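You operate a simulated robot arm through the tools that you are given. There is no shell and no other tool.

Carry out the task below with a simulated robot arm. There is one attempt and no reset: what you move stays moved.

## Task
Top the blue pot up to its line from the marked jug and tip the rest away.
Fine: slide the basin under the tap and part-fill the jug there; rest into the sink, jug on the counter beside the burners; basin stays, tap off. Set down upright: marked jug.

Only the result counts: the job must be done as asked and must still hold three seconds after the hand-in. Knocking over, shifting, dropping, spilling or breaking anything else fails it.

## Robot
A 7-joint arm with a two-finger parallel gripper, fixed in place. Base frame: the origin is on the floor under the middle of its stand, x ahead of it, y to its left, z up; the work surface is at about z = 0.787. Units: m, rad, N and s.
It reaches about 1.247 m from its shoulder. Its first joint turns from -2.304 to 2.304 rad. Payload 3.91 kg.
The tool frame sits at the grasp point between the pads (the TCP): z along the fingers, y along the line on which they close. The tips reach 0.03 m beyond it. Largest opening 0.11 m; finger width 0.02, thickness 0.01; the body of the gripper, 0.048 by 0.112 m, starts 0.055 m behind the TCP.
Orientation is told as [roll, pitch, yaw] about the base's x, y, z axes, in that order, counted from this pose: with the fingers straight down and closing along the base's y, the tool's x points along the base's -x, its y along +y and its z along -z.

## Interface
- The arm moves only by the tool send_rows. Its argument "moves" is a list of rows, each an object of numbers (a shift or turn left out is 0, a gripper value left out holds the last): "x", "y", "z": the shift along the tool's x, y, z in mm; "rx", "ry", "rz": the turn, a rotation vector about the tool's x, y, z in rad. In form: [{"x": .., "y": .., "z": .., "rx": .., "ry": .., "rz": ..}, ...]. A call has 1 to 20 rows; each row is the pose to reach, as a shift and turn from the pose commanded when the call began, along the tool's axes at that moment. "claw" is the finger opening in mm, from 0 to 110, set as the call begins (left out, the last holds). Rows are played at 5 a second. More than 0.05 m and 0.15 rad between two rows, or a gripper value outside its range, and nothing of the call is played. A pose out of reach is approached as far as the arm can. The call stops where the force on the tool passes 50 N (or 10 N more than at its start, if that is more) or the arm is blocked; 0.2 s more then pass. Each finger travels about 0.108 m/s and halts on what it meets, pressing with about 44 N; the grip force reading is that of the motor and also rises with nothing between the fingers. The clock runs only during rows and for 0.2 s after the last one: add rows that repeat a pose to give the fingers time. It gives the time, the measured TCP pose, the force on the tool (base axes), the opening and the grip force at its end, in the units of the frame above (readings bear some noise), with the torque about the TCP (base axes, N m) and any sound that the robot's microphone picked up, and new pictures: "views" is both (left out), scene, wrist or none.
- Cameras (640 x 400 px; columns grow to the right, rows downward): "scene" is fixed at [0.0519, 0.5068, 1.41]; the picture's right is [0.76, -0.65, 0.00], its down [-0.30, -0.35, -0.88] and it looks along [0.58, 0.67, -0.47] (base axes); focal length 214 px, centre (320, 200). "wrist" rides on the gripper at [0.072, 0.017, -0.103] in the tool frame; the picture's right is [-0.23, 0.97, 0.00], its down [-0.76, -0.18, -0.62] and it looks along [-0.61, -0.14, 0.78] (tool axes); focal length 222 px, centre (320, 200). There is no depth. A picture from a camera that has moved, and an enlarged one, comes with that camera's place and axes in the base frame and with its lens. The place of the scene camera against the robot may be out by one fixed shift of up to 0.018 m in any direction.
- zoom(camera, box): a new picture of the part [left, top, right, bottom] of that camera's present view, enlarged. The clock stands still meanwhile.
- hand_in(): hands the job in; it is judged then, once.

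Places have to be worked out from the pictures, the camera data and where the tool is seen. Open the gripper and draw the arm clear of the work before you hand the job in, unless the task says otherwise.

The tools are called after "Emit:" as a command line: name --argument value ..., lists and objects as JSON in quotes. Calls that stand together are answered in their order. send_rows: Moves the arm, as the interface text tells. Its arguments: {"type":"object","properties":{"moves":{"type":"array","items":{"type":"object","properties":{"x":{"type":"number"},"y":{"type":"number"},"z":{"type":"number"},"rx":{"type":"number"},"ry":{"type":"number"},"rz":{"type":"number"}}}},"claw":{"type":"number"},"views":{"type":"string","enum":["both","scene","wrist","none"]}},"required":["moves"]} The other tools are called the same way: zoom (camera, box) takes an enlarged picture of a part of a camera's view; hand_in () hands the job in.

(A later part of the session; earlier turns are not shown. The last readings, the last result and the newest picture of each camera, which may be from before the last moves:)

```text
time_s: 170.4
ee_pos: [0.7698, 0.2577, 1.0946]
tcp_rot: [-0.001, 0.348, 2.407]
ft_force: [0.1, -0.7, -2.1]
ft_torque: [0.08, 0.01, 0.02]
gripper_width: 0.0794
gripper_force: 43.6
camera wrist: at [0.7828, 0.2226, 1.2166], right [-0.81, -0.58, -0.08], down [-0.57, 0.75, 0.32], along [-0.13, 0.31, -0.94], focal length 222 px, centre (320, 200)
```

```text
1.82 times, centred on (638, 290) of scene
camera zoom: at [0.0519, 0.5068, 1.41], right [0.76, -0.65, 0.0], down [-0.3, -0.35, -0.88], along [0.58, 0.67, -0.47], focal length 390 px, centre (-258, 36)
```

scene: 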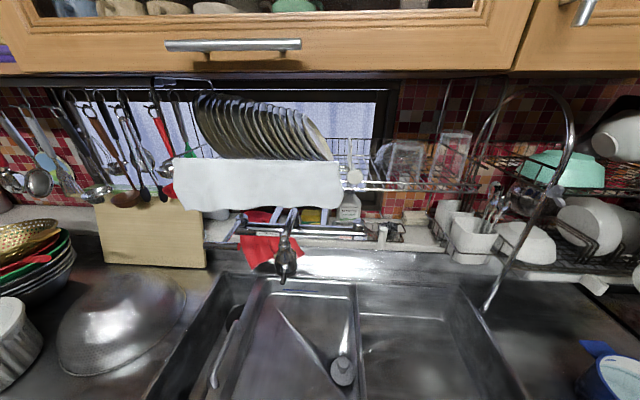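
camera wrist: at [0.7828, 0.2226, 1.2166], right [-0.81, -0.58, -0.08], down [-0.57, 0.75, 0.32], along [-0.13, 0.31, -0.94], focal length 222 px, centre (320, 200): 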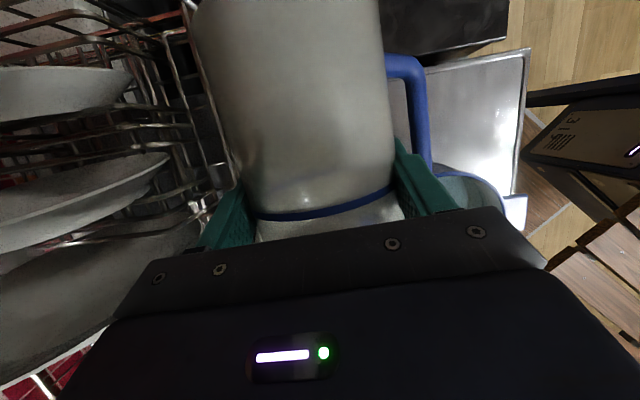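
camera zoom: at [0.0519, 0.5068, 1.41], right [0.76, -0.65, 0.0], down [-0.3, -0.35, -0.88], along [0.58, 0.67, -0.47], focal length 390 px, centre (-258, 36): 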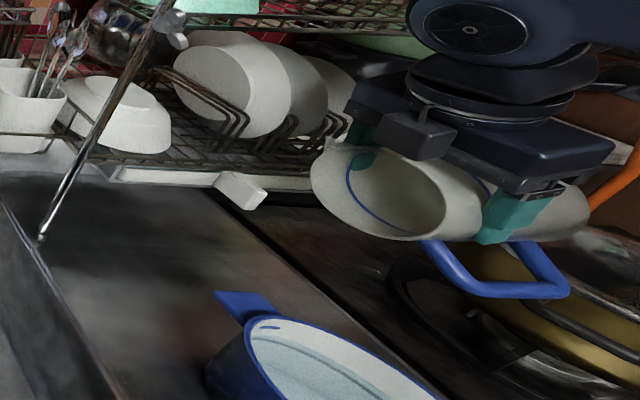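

The jug is lifted and held firmly. The rack is close on the wall side; that is probably what knocked it out before. I move it toward me and up before reorienting.

Emit:
send_rows --moves '[{"x": 0.5, "y": 4, "z": -3}, {"x": 1.5, "y": 14, "z": -10}, {"x": 3, "y": 30, "z": -22}, {"x": 5, "y": 48, "z": -35}, {"x": 7, "y": 65, "z": -48}, {"x": 9, "y": 79, "z": -58}, {"x": 10, "y": 87, "z": -64}, {"x": 10, "y": 89.6, "z": -66}]' --views "none"

Emit:
send_rows --moves '[{"ry": -0.06}, {"ry": -0.16}, {"ry": -0.27}, {"ry": -0.38}, {"ry": -0.49}, {"ry": -0.6}, {"ry": -0.7}, {"ry": -0.78}, {"ry": -0.8}]' --views "both"

```text
time_s: 172.2
ee_pos: [0.7012, 0.1994, 1.1584]
tcp_rot: [-0.001, 0.349, 2.407]
ft_force: [0.3, -0.2, -1.8]
ft_torque: [0.04, 0.04, 0.01]
gripper_width: 0.0795
gripper_force: 43.9
```

```text
time_s: 174.2
ee_pos: [0.7012, 0.1997, 1.1592]
tcp_rot: [-0.001, -0.452, 2.408]
ft_force: [0.3, 0.0, -1.7]
ft_torque: [0.0, -0.02, 0.0]
gripper_width: 0.0792
gripper_force: 43.7
camera wrist: at [0.7711, 0.1129, 1.22], right [-0.8, -0.59, 0.1], down [-0.19, 0.41, 0.89], along [-0.56, 0.7, -0.44], focal length 222 px, centre (320, 200)
```

scene: 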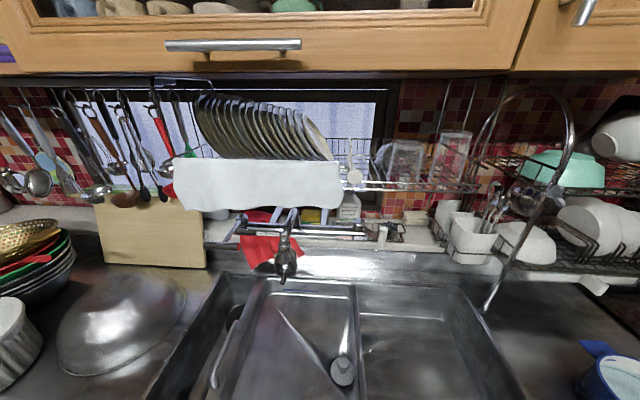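
wrist: 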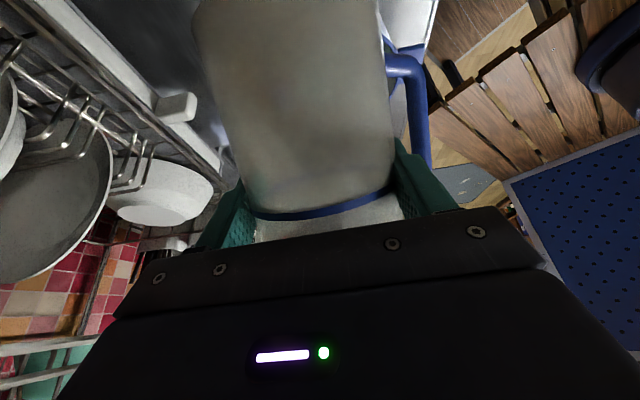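

It is halfway to upright. I turn the hand's heading from 138° to about 90°, so that it ends up over the free area in front of the burners rather than over the pot.

Emit:
send_rows --moves '[{"rx": 0.03, "rz": 0.06}, {"rx": 0.08, "rz": 0.165}, {"rx": 0.132, "rz": 0.272}, {"rx": 0.184, "rz": 0.379}, {"rx": 0.236, "rz": 0.486}, {"rx": 0.288, "rz": 0.593}, {"rx": 0.335, "rz": 0.69}, {"rx": 0.36, "rz": 0.741}, {"rx": 0.3653, "rz": 0.7521}]' --views "none"

Emit:
send_rows --moves '[{"ry": -0.06}, {"ry": -0.16}, {"ry": -0.27}, {"ry": -0.38}, {"ry": -0.49}, {"ry": -0.6}, {"ry": -0.69}, {"ry": -0.75}, {"ry": -0.77}, {"ry": -0.77}]' --views "both"

Emit:
zoom --camera "wrist" --box '[0, 0, 640, 2]'

Emit:
zoom --camera "scene" --box '[636, 180, 640, 400]'

```text
time_s: 176.2
ee_pos: [0.7015, 0.2009, 1.1582]
tcp_rot: [-0.002, -0.452, 1.571]
ft_force: [0.1, -0.6, -1.3]
ft_torque: [0.03, -0.01, -0.01]
gripper_width: 0.0794
gripper_force: 44.0
```

```text
time_s: 178.4
ee_pos: [0.7017, 0.1996, 1.1596]
tcp_rot: [-0.003, -1.222, 1.577]
ft_force: [0.3, -0.8, -1.3]
ft_torque: [0.01, -0.03, -0.01]
gripper_width: 0.0793
gripper_force: 43.8
camera wrist: at [0.6845, 0.0771, 1.1266], right [-0.97, 0.08, 0.21], down [0.18, -0.33, 0.93], along [0.14, 0.94, 0.3], focal length 222 px, centre (320, 200)
```

scene: 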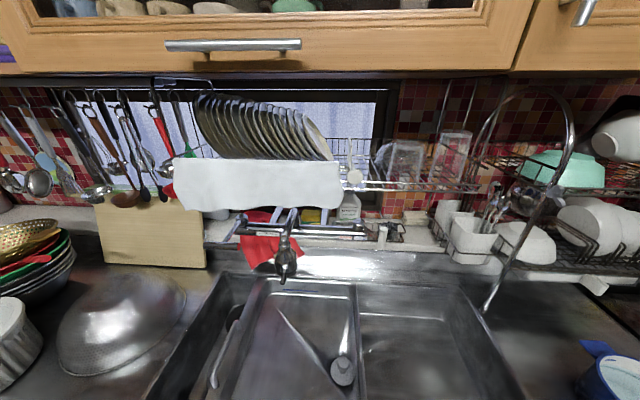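
wrist: 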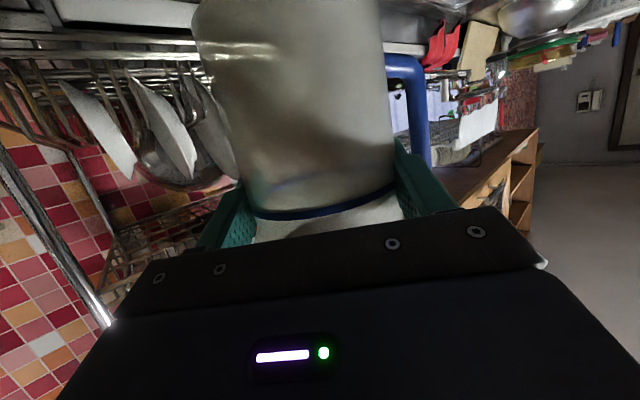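

```text
1.00 times, centred on (320, 1) of wrist (not enlarged: the box is as wide or as high as the picture)
camera zoom: at [0.6845, 0.0771, 1.1266], right [-0.97, 0.08, 0.21], down [0.18, -0.33, 0.93], along [0.14, 0.94, 0.3], focal length 222 px, centre (320, 399)
```

zoom: 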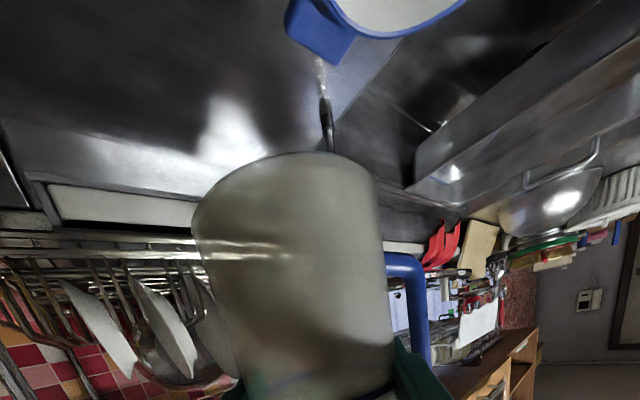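

```text
1.82 times, centred on (638, 290) of scene
camera zoom: at [0.0519, 0.5068, 1.41], right [0.76, -0.65, 0.0], down [-0.3, -0.35, -0.88], along [0.58, 0.67, -0.47], focal length 390 px, centre (-258, 36)
```

zoom: 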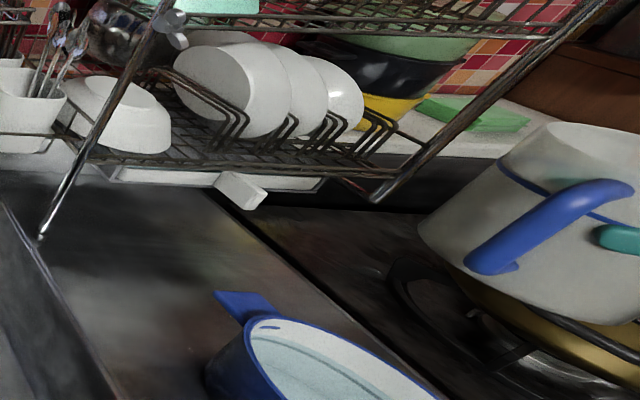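

The jug is upright in the grip now. To keep the hand clear of the pot, the gold pot and the rack's white block, I'll set it at ≈(0.76, 0.227) with heading 45°. I turn the heading first, up here.

Emit:
send_rows --moves '[{"rx": 0.06, "rz": 0.022}, {"rx": 0.16, "rz": 0.058}, {"rx": 0.27, "rz": 0.098}, {"rx": 0.38, "rz": 0.138}, {"rx": 0.49, "rz": 0.178}, {"rx": 0.6, "rz": 0.218}, {"rx": 0.69, "rz": 0.251}, {"rx": 0.735, "rz": 0.267}, {"rx": 0.7424, "rz": 0.27}, {"rx": 0.7424, "rz": 0.27}]' --views "both"

Emit:
zoom --camera "scene" --box '[636, 180, 640, 400]'

Emit:
zoom --camera "wrist" --box '[0, 0, 640, 2]'

```text
time_s: 180.6
ee_pos: [0.7027, 0.1998, 1.1595]
tcp_rot: [-0.004, -1.224, 0.786]
ft_force: [-0.1, 0.4, -1.7]
ft_torque: [-0.06, 0.02, -0.01]
gripper_width: 0.0792
gripper_force: 43.7
camera wrist: at [0.6032, 0.1259, 1.1263], right [-0.63, 0.75, 0.21], down [-0.11, -0.35, 0.93], along [0.77, 0.56, 0.3], focal length 222 px, centre (320, 200)
```

scene: 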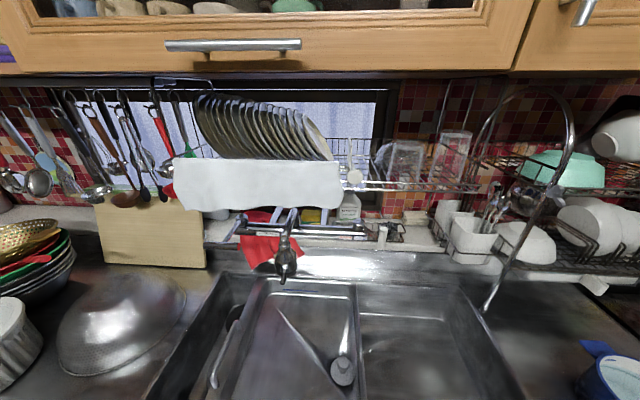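
wrist: 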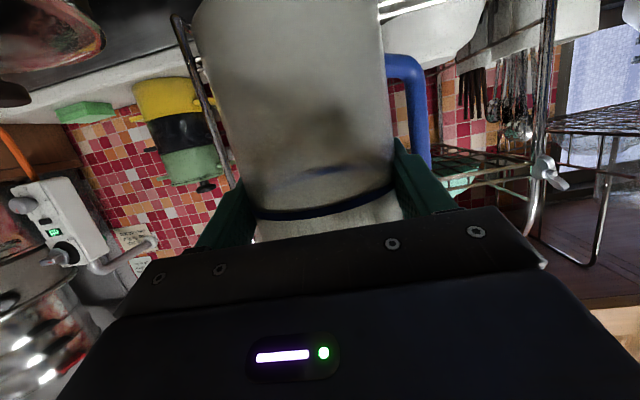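

```text
1.82 times, centred on (638, 290) of scene
camera zoom: at [0.0519, 0.5068, 1.41], right [0.76, -0.65, 0.0], down [-0.3, -0.35, -0.88], along [0.58, 0.67, -0.47], focal length 390 px, centre (-258, 36)
```

zoom: 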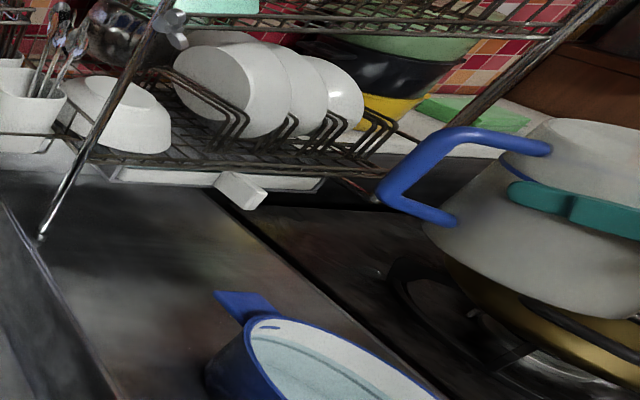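

```text
1.00 times, centred on (320, 1) of wrist (not enlarged: the box is as wide or as high as the picture)
camera zoom: at [0.6032, 0.1259, 1.1263], right [-0.63, 0.75, 0.21], down [-0.11, -0.35, 0.93], along [0.77, 0.56, 0.3], focal length 222 px, centre (320, 399)
```

zoom: 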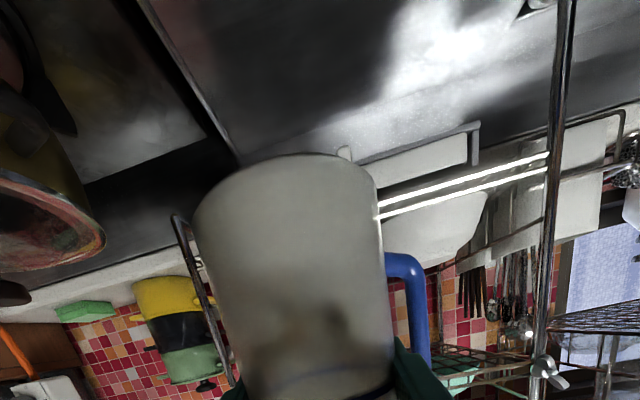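

The jug hangs upright with its handle pointing away from the pot. I move above the target and lower to about 4 cm above the counter.

Emit:
send_rows --moves '[{"x": 3, "y": -3, "z": 9}, {"x": 10, "y": -10, "z": 30}, {"x": 17, "y": -18, "z": 50}, {"x": 20.5, "y": -21.3, "z": 60.9}, {"x": 39, "y": -21.3, "z": 67.7}, {"x": 62, "y": -21.3, "z": 76}, {"x": 86, "y": -21.3, "z": 84.5}, {"x": 105, "y": -21.3, "z": 91.5}, {"x": 119, "y": -21.3, "z": 96.5}, {"x": 124, "y": -21.3, "z": 98.4}, {"x": 124, "y": -21.3, "z": 98.4}]' --views "both"

Emit:
zoom --camera "scene" --box '[636, 230, 640, 400]'

Emit:
zoom --camera "wrist" --box '[0, 0, 640, 2]'

```text
time_s: 183.0
ee_pos: [0.7516, 0.2193, 1.0076]
tcp_rot: [-0.004, -1.222, 0.787]
ft_force: [-0.4, -0.2, -2.1]
ft_torque: [-0.04, -0.02, 0.01]
gripper_width: 0.0792
gripper_force: 44.7
camera wrist: at [0.6535, 0.145, 0.9752], right [-0.63, 0.75, 0.21], down [-0.11, -0.35, 0.93], along [0.77, 0.56, 0.3], focal length 222 px, centre (320, 200)
```

scene: 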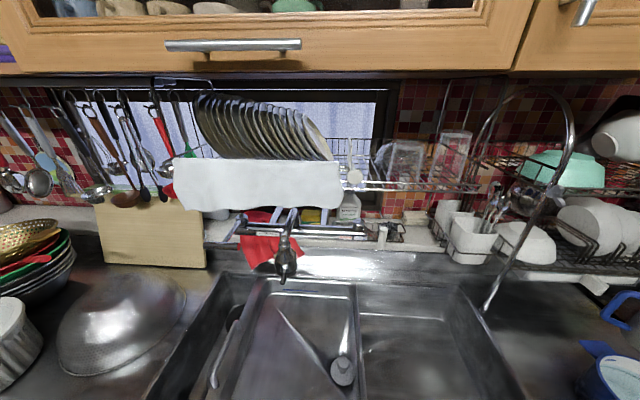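
wrist: 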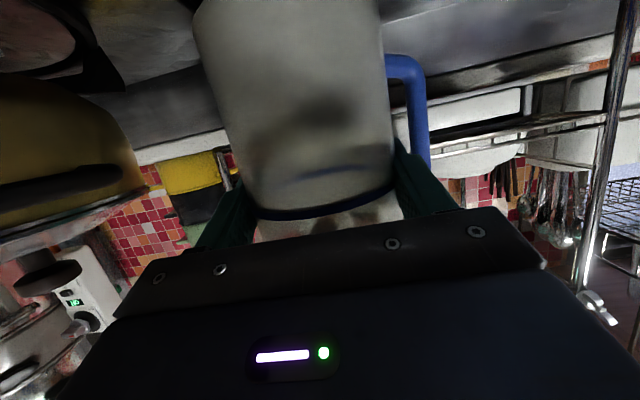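

```text
2.35 times, centred on (638, 315) of scene
camera zoom: at [0.0519, 0.5068, 1.41], right [0.76, -0.65, 0.0], down [-0.3, -0.35, -0.88], along [0.58, 0.67, -0.47], focal length 505 px, centre (-428, -71)
```

zoom: 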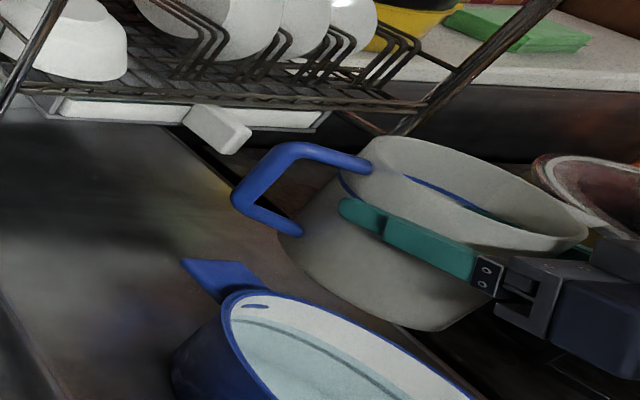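

```text
1.00 times, centred on (320, 1) of wrist (not enlarged: the box is as wide or as high as the picture)
camera zoom: at [0.6535, 0.145, 0.9752], right [-0.63, 0.75, 0.21], down [-0.11, -0.35, 0.93], along [0.77, 0.56, 0.3], focal length 222 px, centre (320, 399)
```

zoom: 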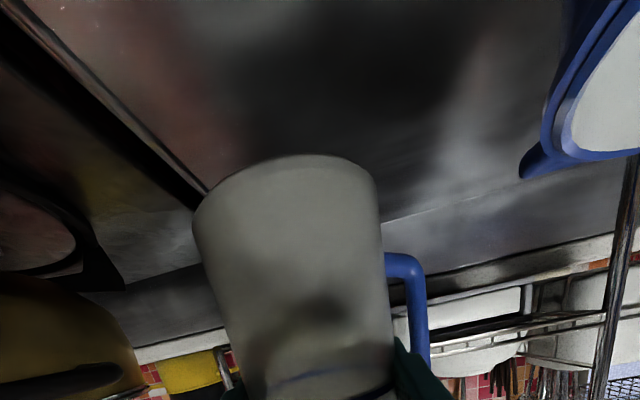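

Clear on all sides; the jug base will sit about 17 mm inside the counter's edge next to the burners. I lower slowly toward the counter.

Emit:
send_rows --moves '[{"x": 9, "z": 3.3}, {"x": 18, "z": 6.5}, {"x": 27, "z": 9.8}, {"x": 33, "z": 11.9}, {"x": 34.8, "z": 12.6}, {"x": 34.8, "z": 12.6}]' --views "none"

Emit:
send_rows --moves '[{"x": 1.9, "z": 0.7}, {"x": 3.8, "z": 1.4}]' --views "none"

Emit:
send_rows --moves '[{"x": 1.9, "z": 0.7}, {"x": 3.8, "z": 1.4}]' --views "scene"

Emit:
zoom --camera "scene" --box '[636, 230, 640, 400]'

```text
time_s: 184.4
ee_pos: [0.7522, 0.22, 0.9707]
tcp_rot: [-0.005, -1.223, 0.785]
ft_force: [0.1, 0.2, -1.3]
ft_torque: [-0.01, 0.0, -0.01]
gripper_width: 0.0792
gripper_force: 43.8
```

```text
time_s: 185.0
ee_pos: [0.7522, 0.2199, 0.9667]
tcp_rot: [-0.004, -1.221, 0.783]
ft_force: [-0.3, 0.1, -1.6]
ft_torque: [-0.04, -0.01, 0.0]
gripper_width: 0.0792
gripper_force: 43.8
```

```text
time_s: 185.6
ee_pos: [0.751, 0.2193, 0.9635]
tcp_rot: [-0.002, -1.223, 0.786]
ft_force: [1.3, -0.6, -0.9]
ft_torque: [-0.02, 0.0, 0.06]
gripper_width: 0.0795
gripper_force: 43.9
```

scene: 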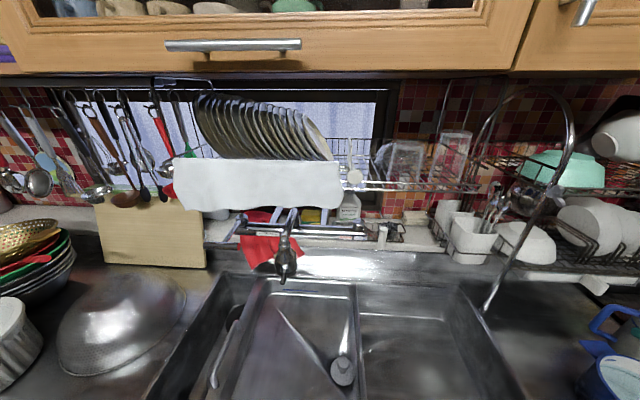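

```text
2.35 times, centred on (638, 315) of scene
camera zoom: at [0.0519, 0.5068, 1.41], right [0.76, -0.65, 0.0], down [-0.3, -0.35, -0.88], along [0.58, 0.67, -0.47], focal length 505 px, centre (-428, -71)
```

zoom: 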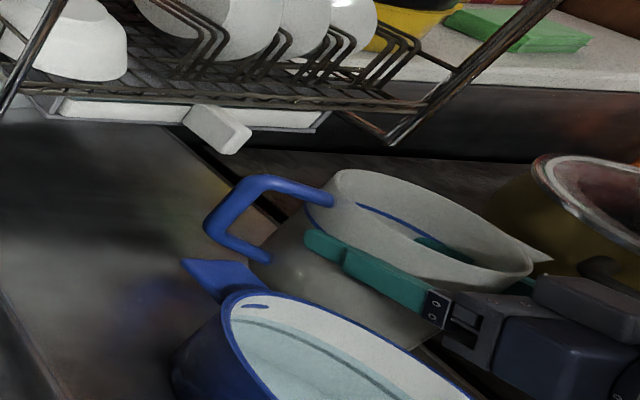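

Not yet touching. I continue in small steps, watching the vertical force.

Emit:
send_rows --moves '[{"x": 1, "z": 0.3}, {"x": 1.9, "z": 0.7}]' --views "none"

Emit:
send_rows --moves '[{"x": 1, "z": 0.3}, {"x": 1.9, "z": 0.7}]' --views "none"

Emit:
send_rows --moves '[{"x": 1, "z": 0.3}, {"x": 1.9, "z": 0.7}]' --views "none"

Emit:
zoom --camera "scene" --box '[636, 230, 640, 400]'

```text
time_s: 186.2
ee_pos: [0.7517, 0.2194, 0.9629]
tcp_rot: [-0.005, -1.223, 0.785]
ft_force: [-0.4, -0.2, -2.2]
ft_torque: [-0.01, 0.02, 0.03]
gripper_width: 0.0793
gripper_force: 44.3
```

```text
time_s: 186.8
ee_pos: [0.752, 0.2195, 0.9599]
tcp_rot: [-0.003, -1.224, 0.785]
ft_force: [0.1, 0.1, -1.2]
ft_torque: [-0.04, 0.0, 0.04]
gripper_width: 0.0791
gripper_force: 44.0
```

```text
time_s: 187.4
ee_pos: [0.7529, 0.2203, 0.9572]
tcp_rot: [-0.005, -1.222, 0.785]
ft_force: [0.0, 0.4, -1.6]
ft_torque: [-0.04, 0.01, 0.03]
gripper_width: 0.0793
gripper_force: 43.7
```

```text
2.35 times, centred on (638, 315) of scene
camera zoom: at [0.0519, 0.5068, 1.41], right [0.76, -0.65, 0.0], down [-0.3, -0.35, -0.88], along [0.58, 0.67, -0.47], focal length 505 px, centre (-428, -71)
```

zoom: 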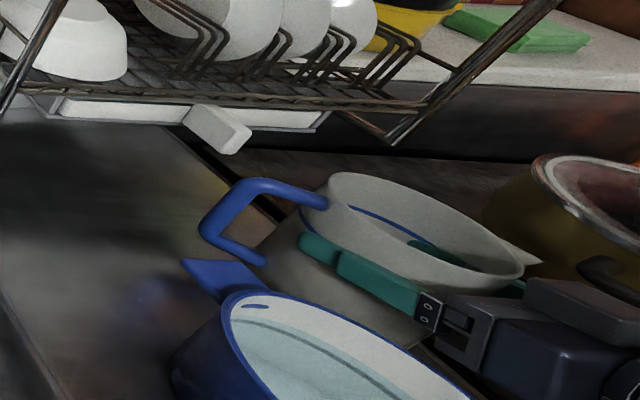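

Still hanging free at 0.957. I go on in 2 mm steps.

Emit:
send_rows --moves '[{"x": 1.9, "z": 0.7}, {"x": 1.9, "z": 0.7}]' --views "none"

Emit:
send_rows --moves '[{"x": 1.9, "z": 0.7}, {"x": 1.9, "z": 0.7}]' --views "none"

Emit:
send_rows --moves '[{"x": 1.9, "z": 0.7}, {"x": 1.9, "z": 0.7}]' --views "none"

Emit:
send_rows --moves '[{"x": 1.9, "z": 0.7}, {"x": 1.9, "z": 0.7}]' --views "wrist"

Emit:
zoom --camera "wrist" --box '[0, 0, 640, 2]'

```text
time_s: 188.0
ee_pos: [0.7532, 0.2194, 0.9549]
tcp_rot: [-0.003, -1.223, 0.786]
ft_force: [0.0, 0.0, -1.6]
ft_torque: [0.0, 0.03, -0.01]
gripper_width: 0.0792
gripper_force: 43.6
```

```text
time_s: 188.6
ee_pos: [0.7528, 0.2199, 0.9535]
tcp_rot: [-0.004, -1.225, 0.785]
ft_force: [-0.6, 0.7, -0.8]
ft_torque: [-0.02, 0.01, -0.02]
gripper_width: 0.0792
gripper_force: 44.3
```

```text
time_s: 189.2
ee_pos: [0.7518, 0.2212, 0.9508]
tcp_rot: [-0.004, -1.224, 0.784]
ft_force: [-0.2, -0.2, -1.9]
ft_torque: [-0.05, 0.02, 0.02]
gripper_width: 0.0794
gripper_force: 43.8
```

```text
time_s: 189.8
ee_pos: [0.7533, 0.2208, 0.9495]
tcp_rot: [-0.004, -1.223, 0.785]
ft_force: [-0.6, -0.2, 5.1]
ft_torque: [0.34, 0.28, 0.02]
gripper_width: 0.0793
gripper_force: 44.3
camera wrist: at [0.6533, 0.1466, 0.9169], right [-0.63, 0.75, 0.21], down [-0.11, -0.36, 0.93], along [0.77, 0.56, 0.3], focal length 222 px, centre (320, 200)
```

wrist: 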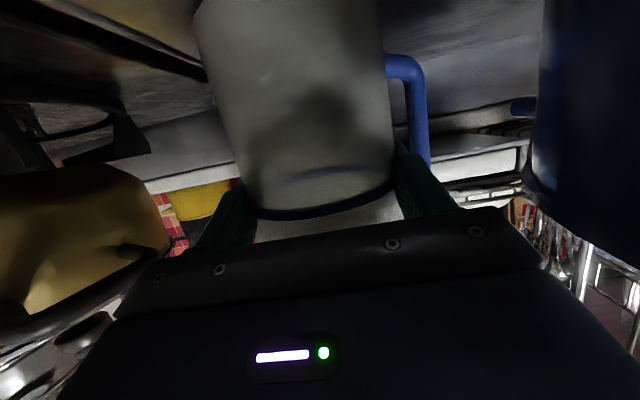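

```text
1.00 times, centred on (320, 1) of wrist (not enlarged: the box is as wide or as high as the picture)
camera zoom: at [0.6533, 0.1466, 0.9169], right [-0.63, 0.75, 0.21], down [-0.11, -0.36, 0.93], along [0.77, 0.56, 0.3], focal length 222 px, centre (320, 399)
```

zoom: 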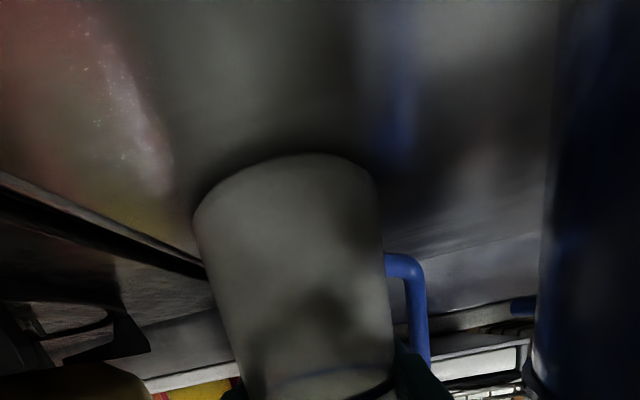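

Contact at z≈0.9495 (+5 N). The jug stands on the counter, so I open the fingers gently, only as far as the handle loop allows.

Emit:
send_rows --moves '[{"x": 0}, {"x": 0}, {"x": 0}, {"x": 0}]' --claw 100 --views "both"

Emit:
zoom --camera "scene" --box '[636, 230, 640, 400]'

Emit:
zoom --camera "wrist" --box '[160, 0, 480, 220]'

```text
time_s: 190.8
ee_pos: [0.7525, 0.2196, 0.9492]
tcp_rot: [-0.004, -1.224, 0.786]
ft_force: [0.6, -0.7, -0.2]
ft_torque: [0.02, 0.0, 0.02]
gripper_width: 0.0999
gripper_force: 0.0
camera wrist: at [0.6533, 0.1464, 0.9167], right [-0.63, 0.75, 0.21], down [-0.11, -0.35, 0.93], along [0.77, 0.56, 0.3], focal length 222 px, centre (320, 200)
```

scene: 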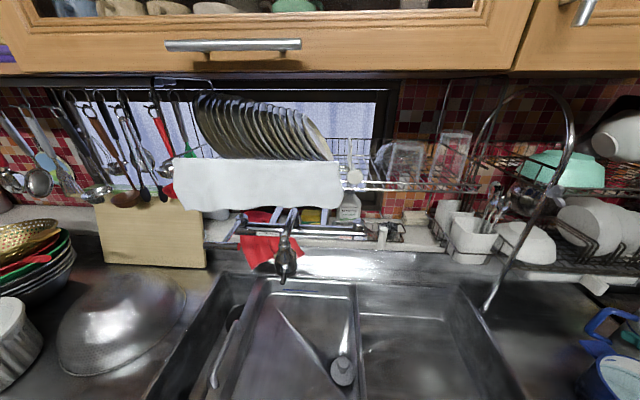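
wrist: 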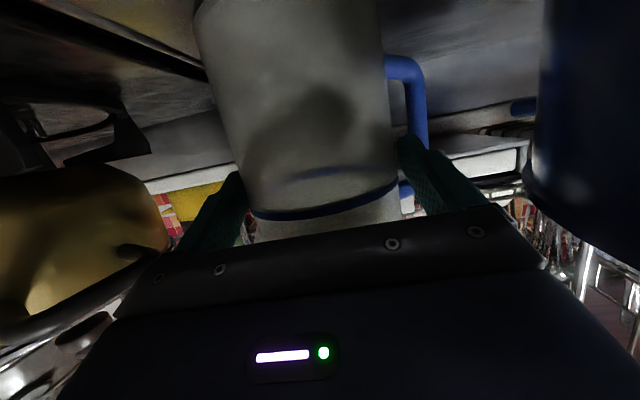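

```text
2.35 times, centred on (638, 315) of scene
camera zoom: at [0.0519, 0.5068, 1.41], right [0.76, -0.65, 0.0], down [-0.3, -0.35, -0.88], along [0.58, 0.67, -0.47], focal length 505 px, centre (-428, -71)
```

zoom: 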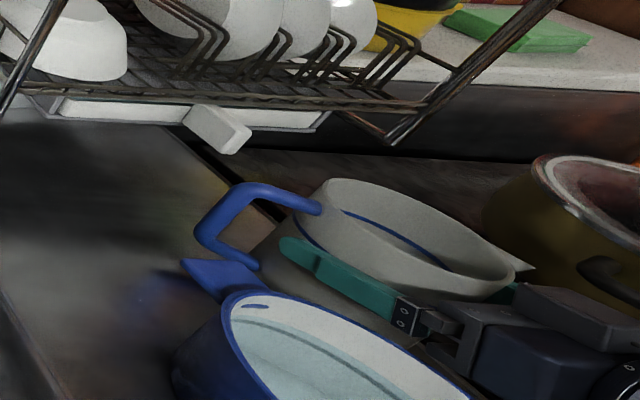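

```text
1.82 times, centred on (320, 110) of wrist
camera zoom: at [0.6533, 0.1464, 0.9167], right [-0.63, 0.75, 0.21], down [-0.11, -0.35, 0.93], along [0.77, 0.56, 0.3], focal length 404 px, centre (320, 364)
```

zoom: 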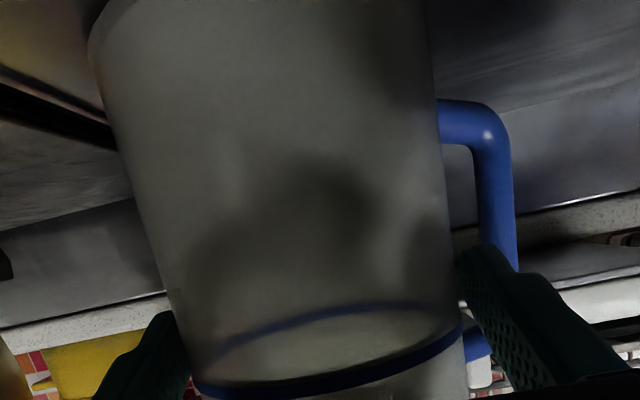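

The jug stands freely between the open fingers. I withdraw straight back along the finger axis.

Emit:
send_rows --moves '[{"z": -6}, {"z": -16}, {"z": -30}, {"z": -48}, {"z": -68}, {"z": -90}, {"z": -112}, {"z": -134}, {"z": -150}, {"z": -150}]' --views "both"

Emit:
zoom --camera "scene" --box '[636, 230, 640, 400]'

Emit:
zoom --camera "wrist" --box '[120, 0, 520, 250]'

```text
time_s: 193.0
ee_pos: [0.6558, 0.1224, 1.0012]
tcp_rot: [-0.005, -1.222, 0.785]
ft_force: [0.5, -0.1, 0.2]
ft_torque: [0.01, 0.0, -0.02]
gripper_width: 0.1
gripper_force: 0.1
out of reach, approached as far as the arm can: row 9, 10
camera wrist: at [0.5572, 0.0477, 0.9688], right [-0.63, 0.75, 0.21], down [-0.11, -0.35, 0.93], along [0.77, 0.56, 0.3], focal length 222 px, centre (320, 200)
```

scene: 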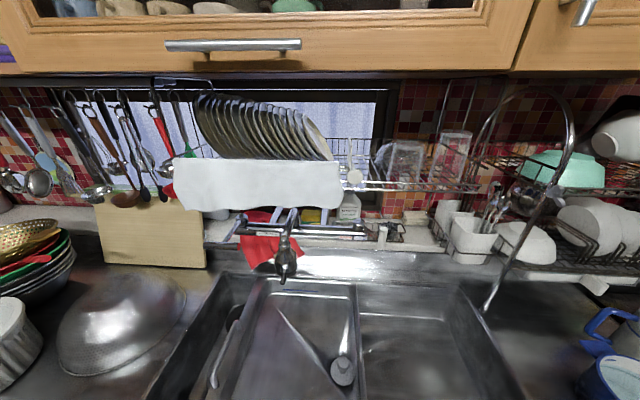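
wrist: 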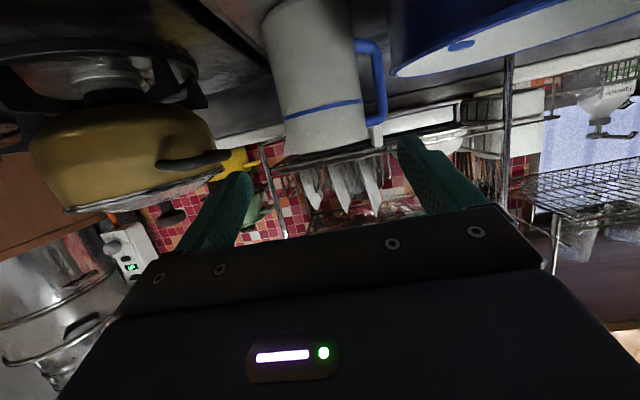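

```text
2.35 times, centred on (638, 315) of scene
camera zoom: at [0.0519, 0.5068, 1.41], right [0.76, -0.65, 0.0], down [-0.3, -0.35, -0.88], along [0.58, 0.67, -0.47], focal length 505 px, centre (-428, -71)
```

zoom: 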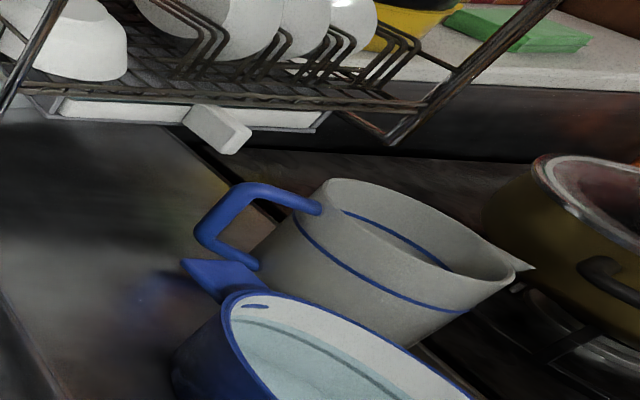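

```text
1.60 times, centred on (320, 125) of wrist
camera zoom: at [0.5572, 0.0477, 0.9688], right [-0.63, 0.75, 0.21], down [-0.11, -0.35, 0.93], along [0.77, 0.56, 0.3], focal length 355 px, centre (320, 320)
```

zoom: 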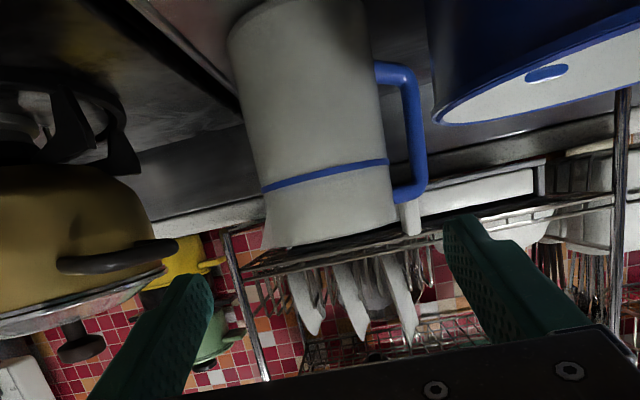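

The jug stands upright on the counter beside the burners, and nothing else looks disturbed: the block, gold pot and pot handle appear at the same pixels as before. I raise the arm clear and turn the hand straight down to inspect the pot from directly above.

Emit:
send_rows --moves '[{"x": -10, "z": -4}, {"x": -35, "z": -13}, {"x": -70, "z": -26}, {"x": -105, "z": -39}, {"x": -135, "z": -50}, {"x": -160, "z": -58}, {"x": -175, "z": -64}, {"x": -175, "z": -64}]' --views "none"

Emit:
send_rows --moves '[{"ry": 0.13}, {"ry": 0.26}, {"ry": 0.39}, {"ry": 0.52}, {"ry": 0.65}, {"ry": 0.78}, {"ry": 0.91}, {"ry": 1.04}, {"ry": 1.16}, {"ry": 1.222}, {"ry": 1.222}]' --views "none"

Emit:
send_rows --moves '[{"rz": 0.13}, {"rz": 0.26}, {"rz": 0.39}, {"rz": 0.52}, {"rz": 0.65}, {"rz": 0.785}, {"rz": 0.785}]' --views "both"

Emit:
zoom --camera "wrist" --box '[0, 0, 640, 2]'

```text
time_s: 194.8
ee_pos: [0.6539, 0.121, 1.1891]
tcp_rot: [-0.006, -1.222, 0.786]
ft_force: [-0.2, -0.4, 0.5]
ft_torque: [0.0, 0.01, -0.02]
gripper_width: 0.0998
gripper_force: 0.0
```

```text
time_s: 197.2
ee_pos: [0.655, 0.1208, 1.1892]
tcp_rot: [-0.002, 0.0, 0.783]
ft_force: [0.5, -0.2, 0.6]
ft_torque: [-0.01, 0.0, 0.03]
gripper_width: 0.1003
gripper_force: 0.1
```

```text
time_s: 198.8
ee_pos: [0.6569, 0.1217, 1.1871]
tcp_rot: [-0.001, -0.001, -0.005]
ft_force: [0.5, -0.2, 0.0]
ft_torque: [0.02, 0.01, 0.06]
gripper_width: 0.1
gripper_force: 0.1
camera wrist: at [0.5829, 0.1381, 1.2907], right [0.23, 0.97, 0.0], down [0.76, -0.18, 0.62], along [0.61, -0.14, -0.78], focal length 222 px, centre (320, 200)
```

scene: 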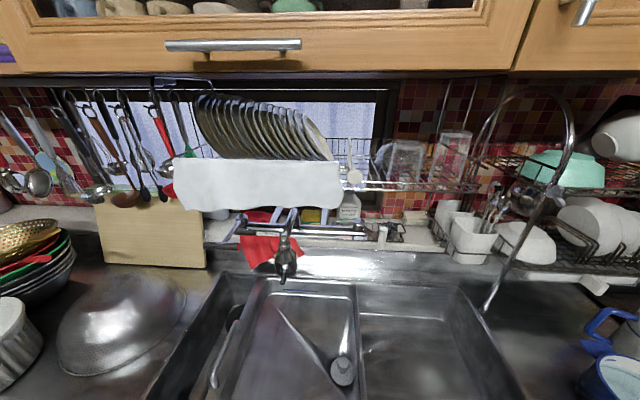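
wrist: 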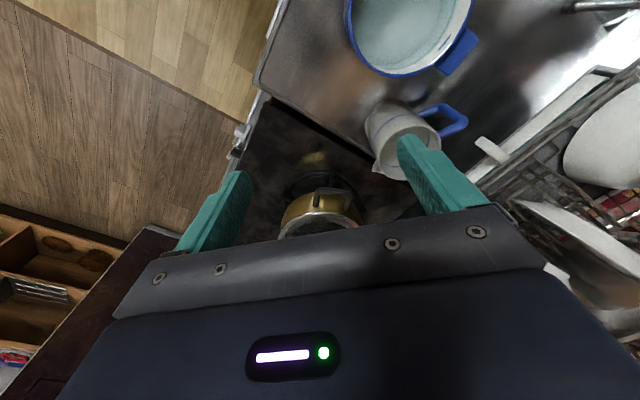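

```text
1.00 times, centred on (320, 1) of wrist (not enlarged: the box is as wide or as high as the picture)
camera zoom: at [0.5829, 0.1381, 1.2907], right [0.23, 0.97, 0.0], down [0.76, -0.18, 0.62], along [0.61, -0.14, -0.78], focal length 222 px, centre (320, 399)
```

zoom: 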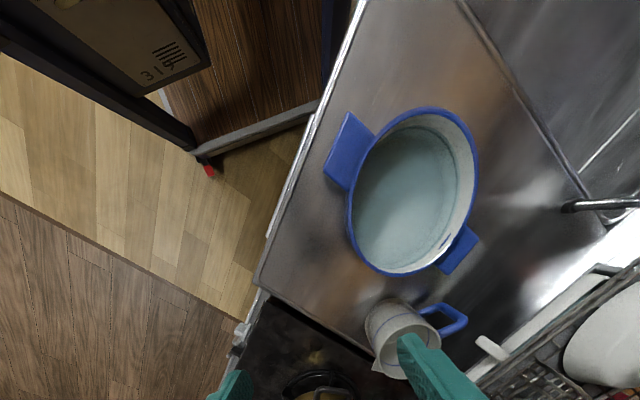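

I zoom in on the pot and the jug from this overhead view.

Emit:
zoom --camera "wrist" --box '[320, 0, 500, 110]'

Emit:
zoom --camera "wrist" --box '[340, 80, 500, 190]'

Emit:
zoom --camera "wrist" --box '[260, 0, 560, 2]'

Emit:
zoom --camera "scene" --box '[597, 362, 613, 372]'

```text
3.56 times, centred on (410, 55) of wrist
camera zoom: at [0.5829, 0.1381, 1.2907], right [0.23, 0.97, 0.0], down [0.76, -0.18, 0.62], along [0.61, -0.14, -0.78], focal length 790 px, centre (0, 716)
```

zoom: 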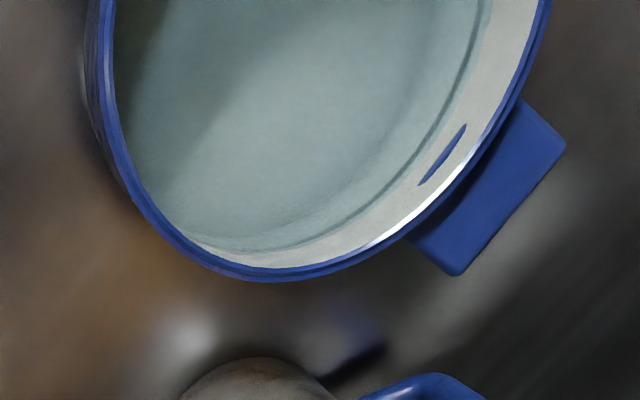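

```text
3.64 times, centred on (420, 135) of wrist
camera zoom: at [0.5829, 0.1381, 1.2907], right [0.23, 0.97, 0.0], down [0.76, -0.18, 0.62], along [0.61, -0.14, -0.78], focal length 808 px, centre (-44, 436)
```

zoom: 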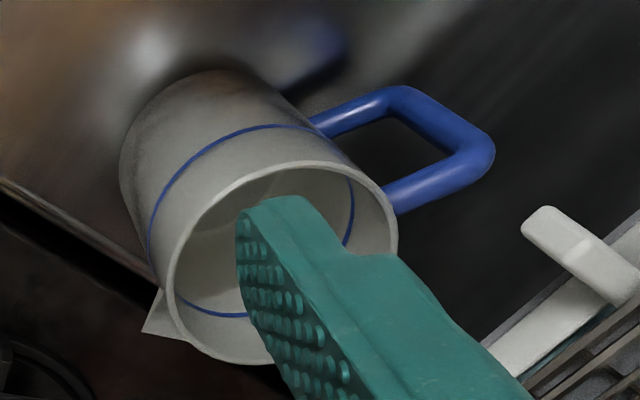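

```text
2.13 times, centred on (410, 1) of wrist
camera zoom: at [0.5829, 0.1381, 1.2907], right [0.23, 0.97, 0.0], down [0.76, -0.18, 0.62], along [0.61, -0.14, -0.78], focal length 474 px, centre (128, 624)
```

zoom: 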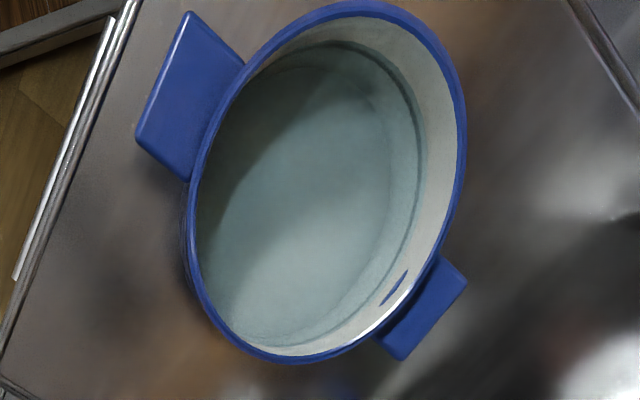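

```text
16.00 times, centred on (605, 367) of scene
camera zoom: at [0.0519, 0.5068, 1.41], right [0.76, -0.65, 0.0], down [-0.3, -0.35, -0.88], along [0.58, 0.67, -0.47], focal length 3432 px, centre (-4240, -2472)
```

zoom: 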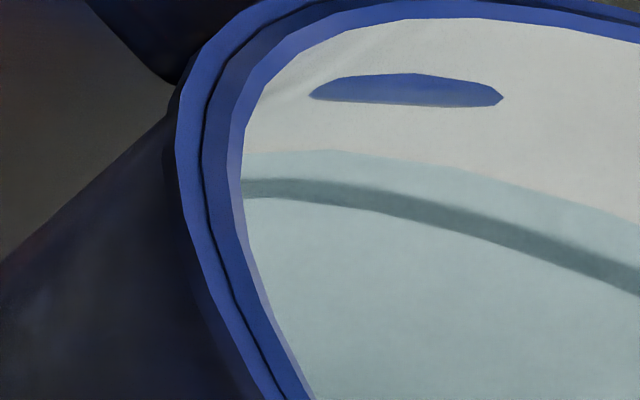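

The jug is fine. The pot is overfilled by roughly 9 mm, and the only way to correct that would be to lift it and let the surplus run into the sink. I first test, with minimal risk, whether its wall can be gripped securely: I position over its right-hand wall at ≈(0.5945, 0.173).

Emit:
send_rows --moves '[{"x": 8, "y": 6, "z": 10}, {"x": 22, "y": 18, "z": 40}, {"x": 38, "y": 31, "z": 72}, {"x": 52, "y": 43, "z": 104}, {"x": 60, "y": 49.5, "z": 128}, {"x": 62.4, "y": 51.3, "z": 137}, {"x": 62.4, "y": 51.3, "z": 137}]' --claw 40 --views "wrist"

Emit:
zoom --camera "wrist" --box '[200, 0, 520, 200]'

```text
time_s: 200.4
ee_pos: [0.5928, 0.1742, 1.0506]
tcp_rot: [0.0, -0.002, -0.004]
ft_force: [-0.2, -1.0, -0.6]
ft_torque: [0.0, 0.02, -0.01]
gripper_width: 0.0403
gripper_force: 0.0
camera wrist: at [0.5197, 0.1902, 1.1542], right [0.23, 0.97, 0.0], down [0.76, -0.18, 0.62], along [0.61, -0.14, -0.78], focal length 222 px, centre (320, 200)
```

wrist: 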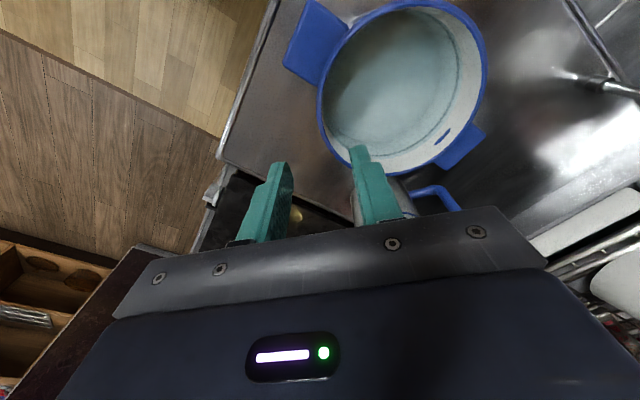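

```text
2.00 times, centred on (360, 100) of wrist
camera zoom: at [0.5197, 0.1902, 1.1542], right [0.23, 0.97, 0.0], down [0.76, -0.18, 0.62], along [0.61, -0.14, -0.78], focal length 444 px, centre (240, 400)
```

zoom: 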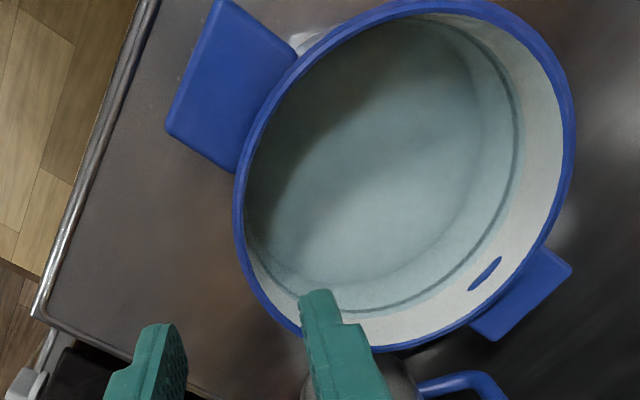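

The wall lies within about 1.5 mm of the hand's centre line. I descend so the fingers straddle the wall, one inside and one outside, without closing yet.

Emit:
send_rows --moves '[{"y": 1.5, "z": 25}, {"y": 1.5, "z": 50}, {"y": 1.5, "z": 75}, {"y": 1.5, "z": 98}, {"y": 1.5, "z": 114}, {"y": 1.5, "z": 123}, {"y": 1.5, "z": 123}]' --views "both"

Emit:
zoom --camera "wrist" --box '[200, 60, 480, 240]'

Emit:
zoom --camera "scene" --box '[636, 250, 640, 400]'

```text
time_s: 202.0
ee_pos: [0.5936, 0.1743, 0.9266]
tcp_rot: [-0.001, -0.003, -0.004]
ft_force: [0.6, -1.9, -0.8]
ft_torque: [0.03, -0.02, -0.02]
gripper_width: 0.04
gripper_force: 0.0
camera wrist: at [0.52, 0.1911, 1.0309], right [0.23, 0.97, 0.0], down [0.76, -0.18, 0.62], along [0.61, -0.14, -0.78], focal length 222 px, centre (320, 200)
```

scene: 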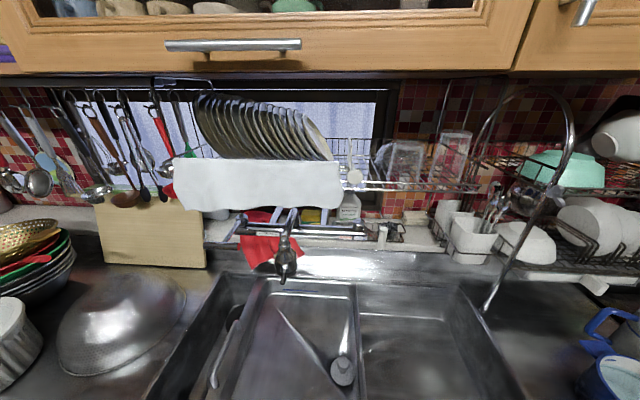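
wrist: 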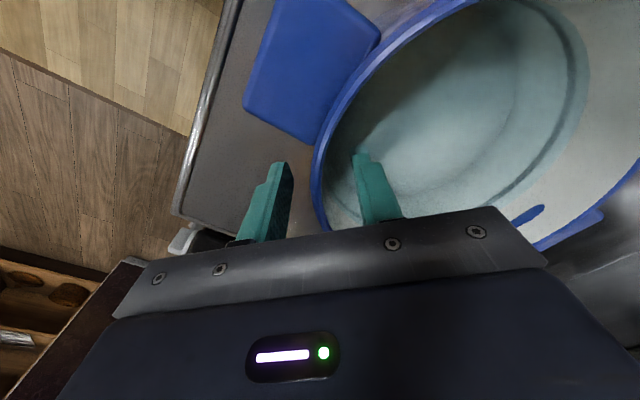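

```text
2.22 times, centred on (340, 150) of wrist
camera zoom: at [0.52, 0.1911, 1.0309], right [0.23, 0.97, 0.0], down [0.76, -0.18, 0.62], along [0.61, -0.14, -0.78], focal length 494 px, centre (276, 311)
```

zoom: 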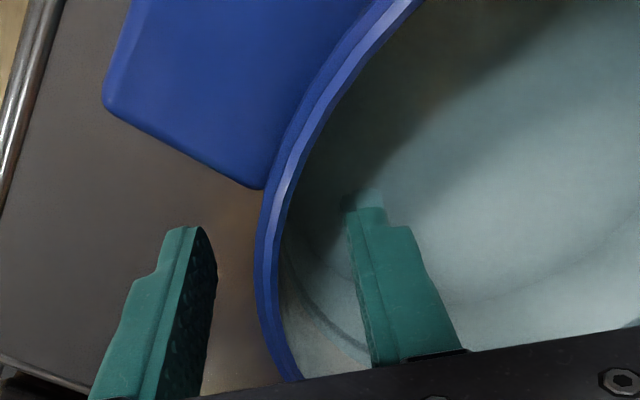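

```text
2.67 times, centred on (638, 325) of scene
camera zoom: at [0.0519, 0.5068, 1.41], right [0.76, -0.65, 0.0], down [-0.3, -0.35, -0.88], along [0.58, 0.67, -0.47], focal length 572 px, centre (-528, -133)
```

zoom: 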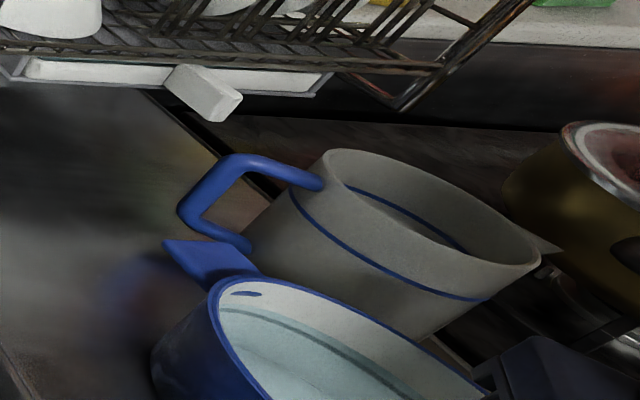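

The wall is centred between the fingers to within a millimetre. I close and take a tiny 2–3 mm test lift, watching the force.

Emit:
send_rows --moves '[{"z": 0}, {"z": 0}, {"z": 0}, {"z": 0}]' --claw 0 --views "wrist"

Emit:
zoom --camera "wrist" --box '[200, 0, 520, 240]'

Emit:
zoom --camera "scene" --box '[597, 362, 613, 372]'

```text
time_s: 203.0
ee_pos: [0.5921, 0.1741, 0.9273]
tcp_rot: [0.0, -0.002, -0.004]
ft_force: [4.7, 0.1, -0.1]
ft_torque: [0.39, -0.21, -0.48]
gripper_width: 0.0065
gripper_force: 44.5
camera wrist: at [0.5202, 0.1911, 1.031], right [0.23, 0.97, 0.0], down [0.76, -0.18, 0.62], along [0.61, -0.14, -0.78], focal length 222 px, centre (320, 200)
```

wrist: 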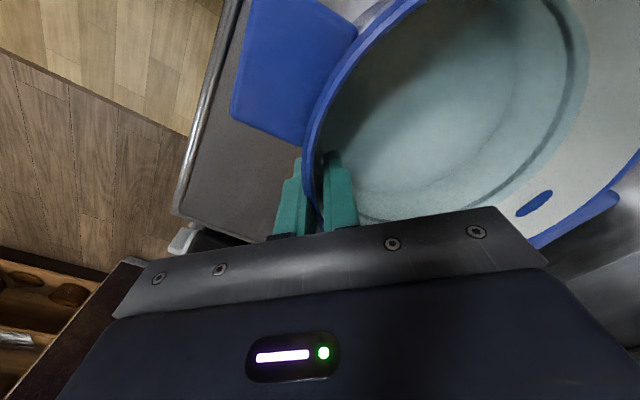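

```text
1.67 times, centred on (360, 120) of wrist
camera zoom: at [0.5202, 0.1911, 1.031], right [0.23, 0.97, 0.0], down [0.76, -0.18, 0.62], along [0.61, -0.14, -0.78], focal length 370 px, centre (253, 333)
```

zoom: 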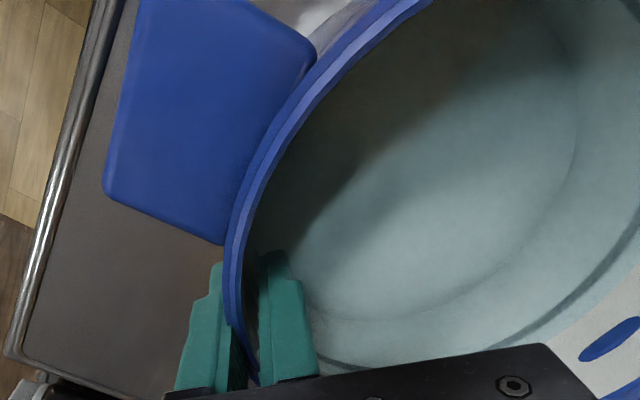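

```text
16.00 times, centred on (605, 367) of scene
camera zoom: at [0.0519, 0.5068, 1.41], right [0.76, -0.65, 0.0], down [-0.3, -0.35, -0.88], along [0.58, 0.67, -0.47], focal length 3432 px, centre (-4240, -2472)
```

zoom: 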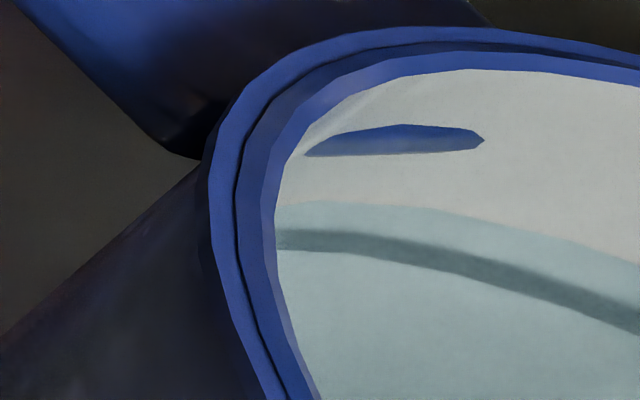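

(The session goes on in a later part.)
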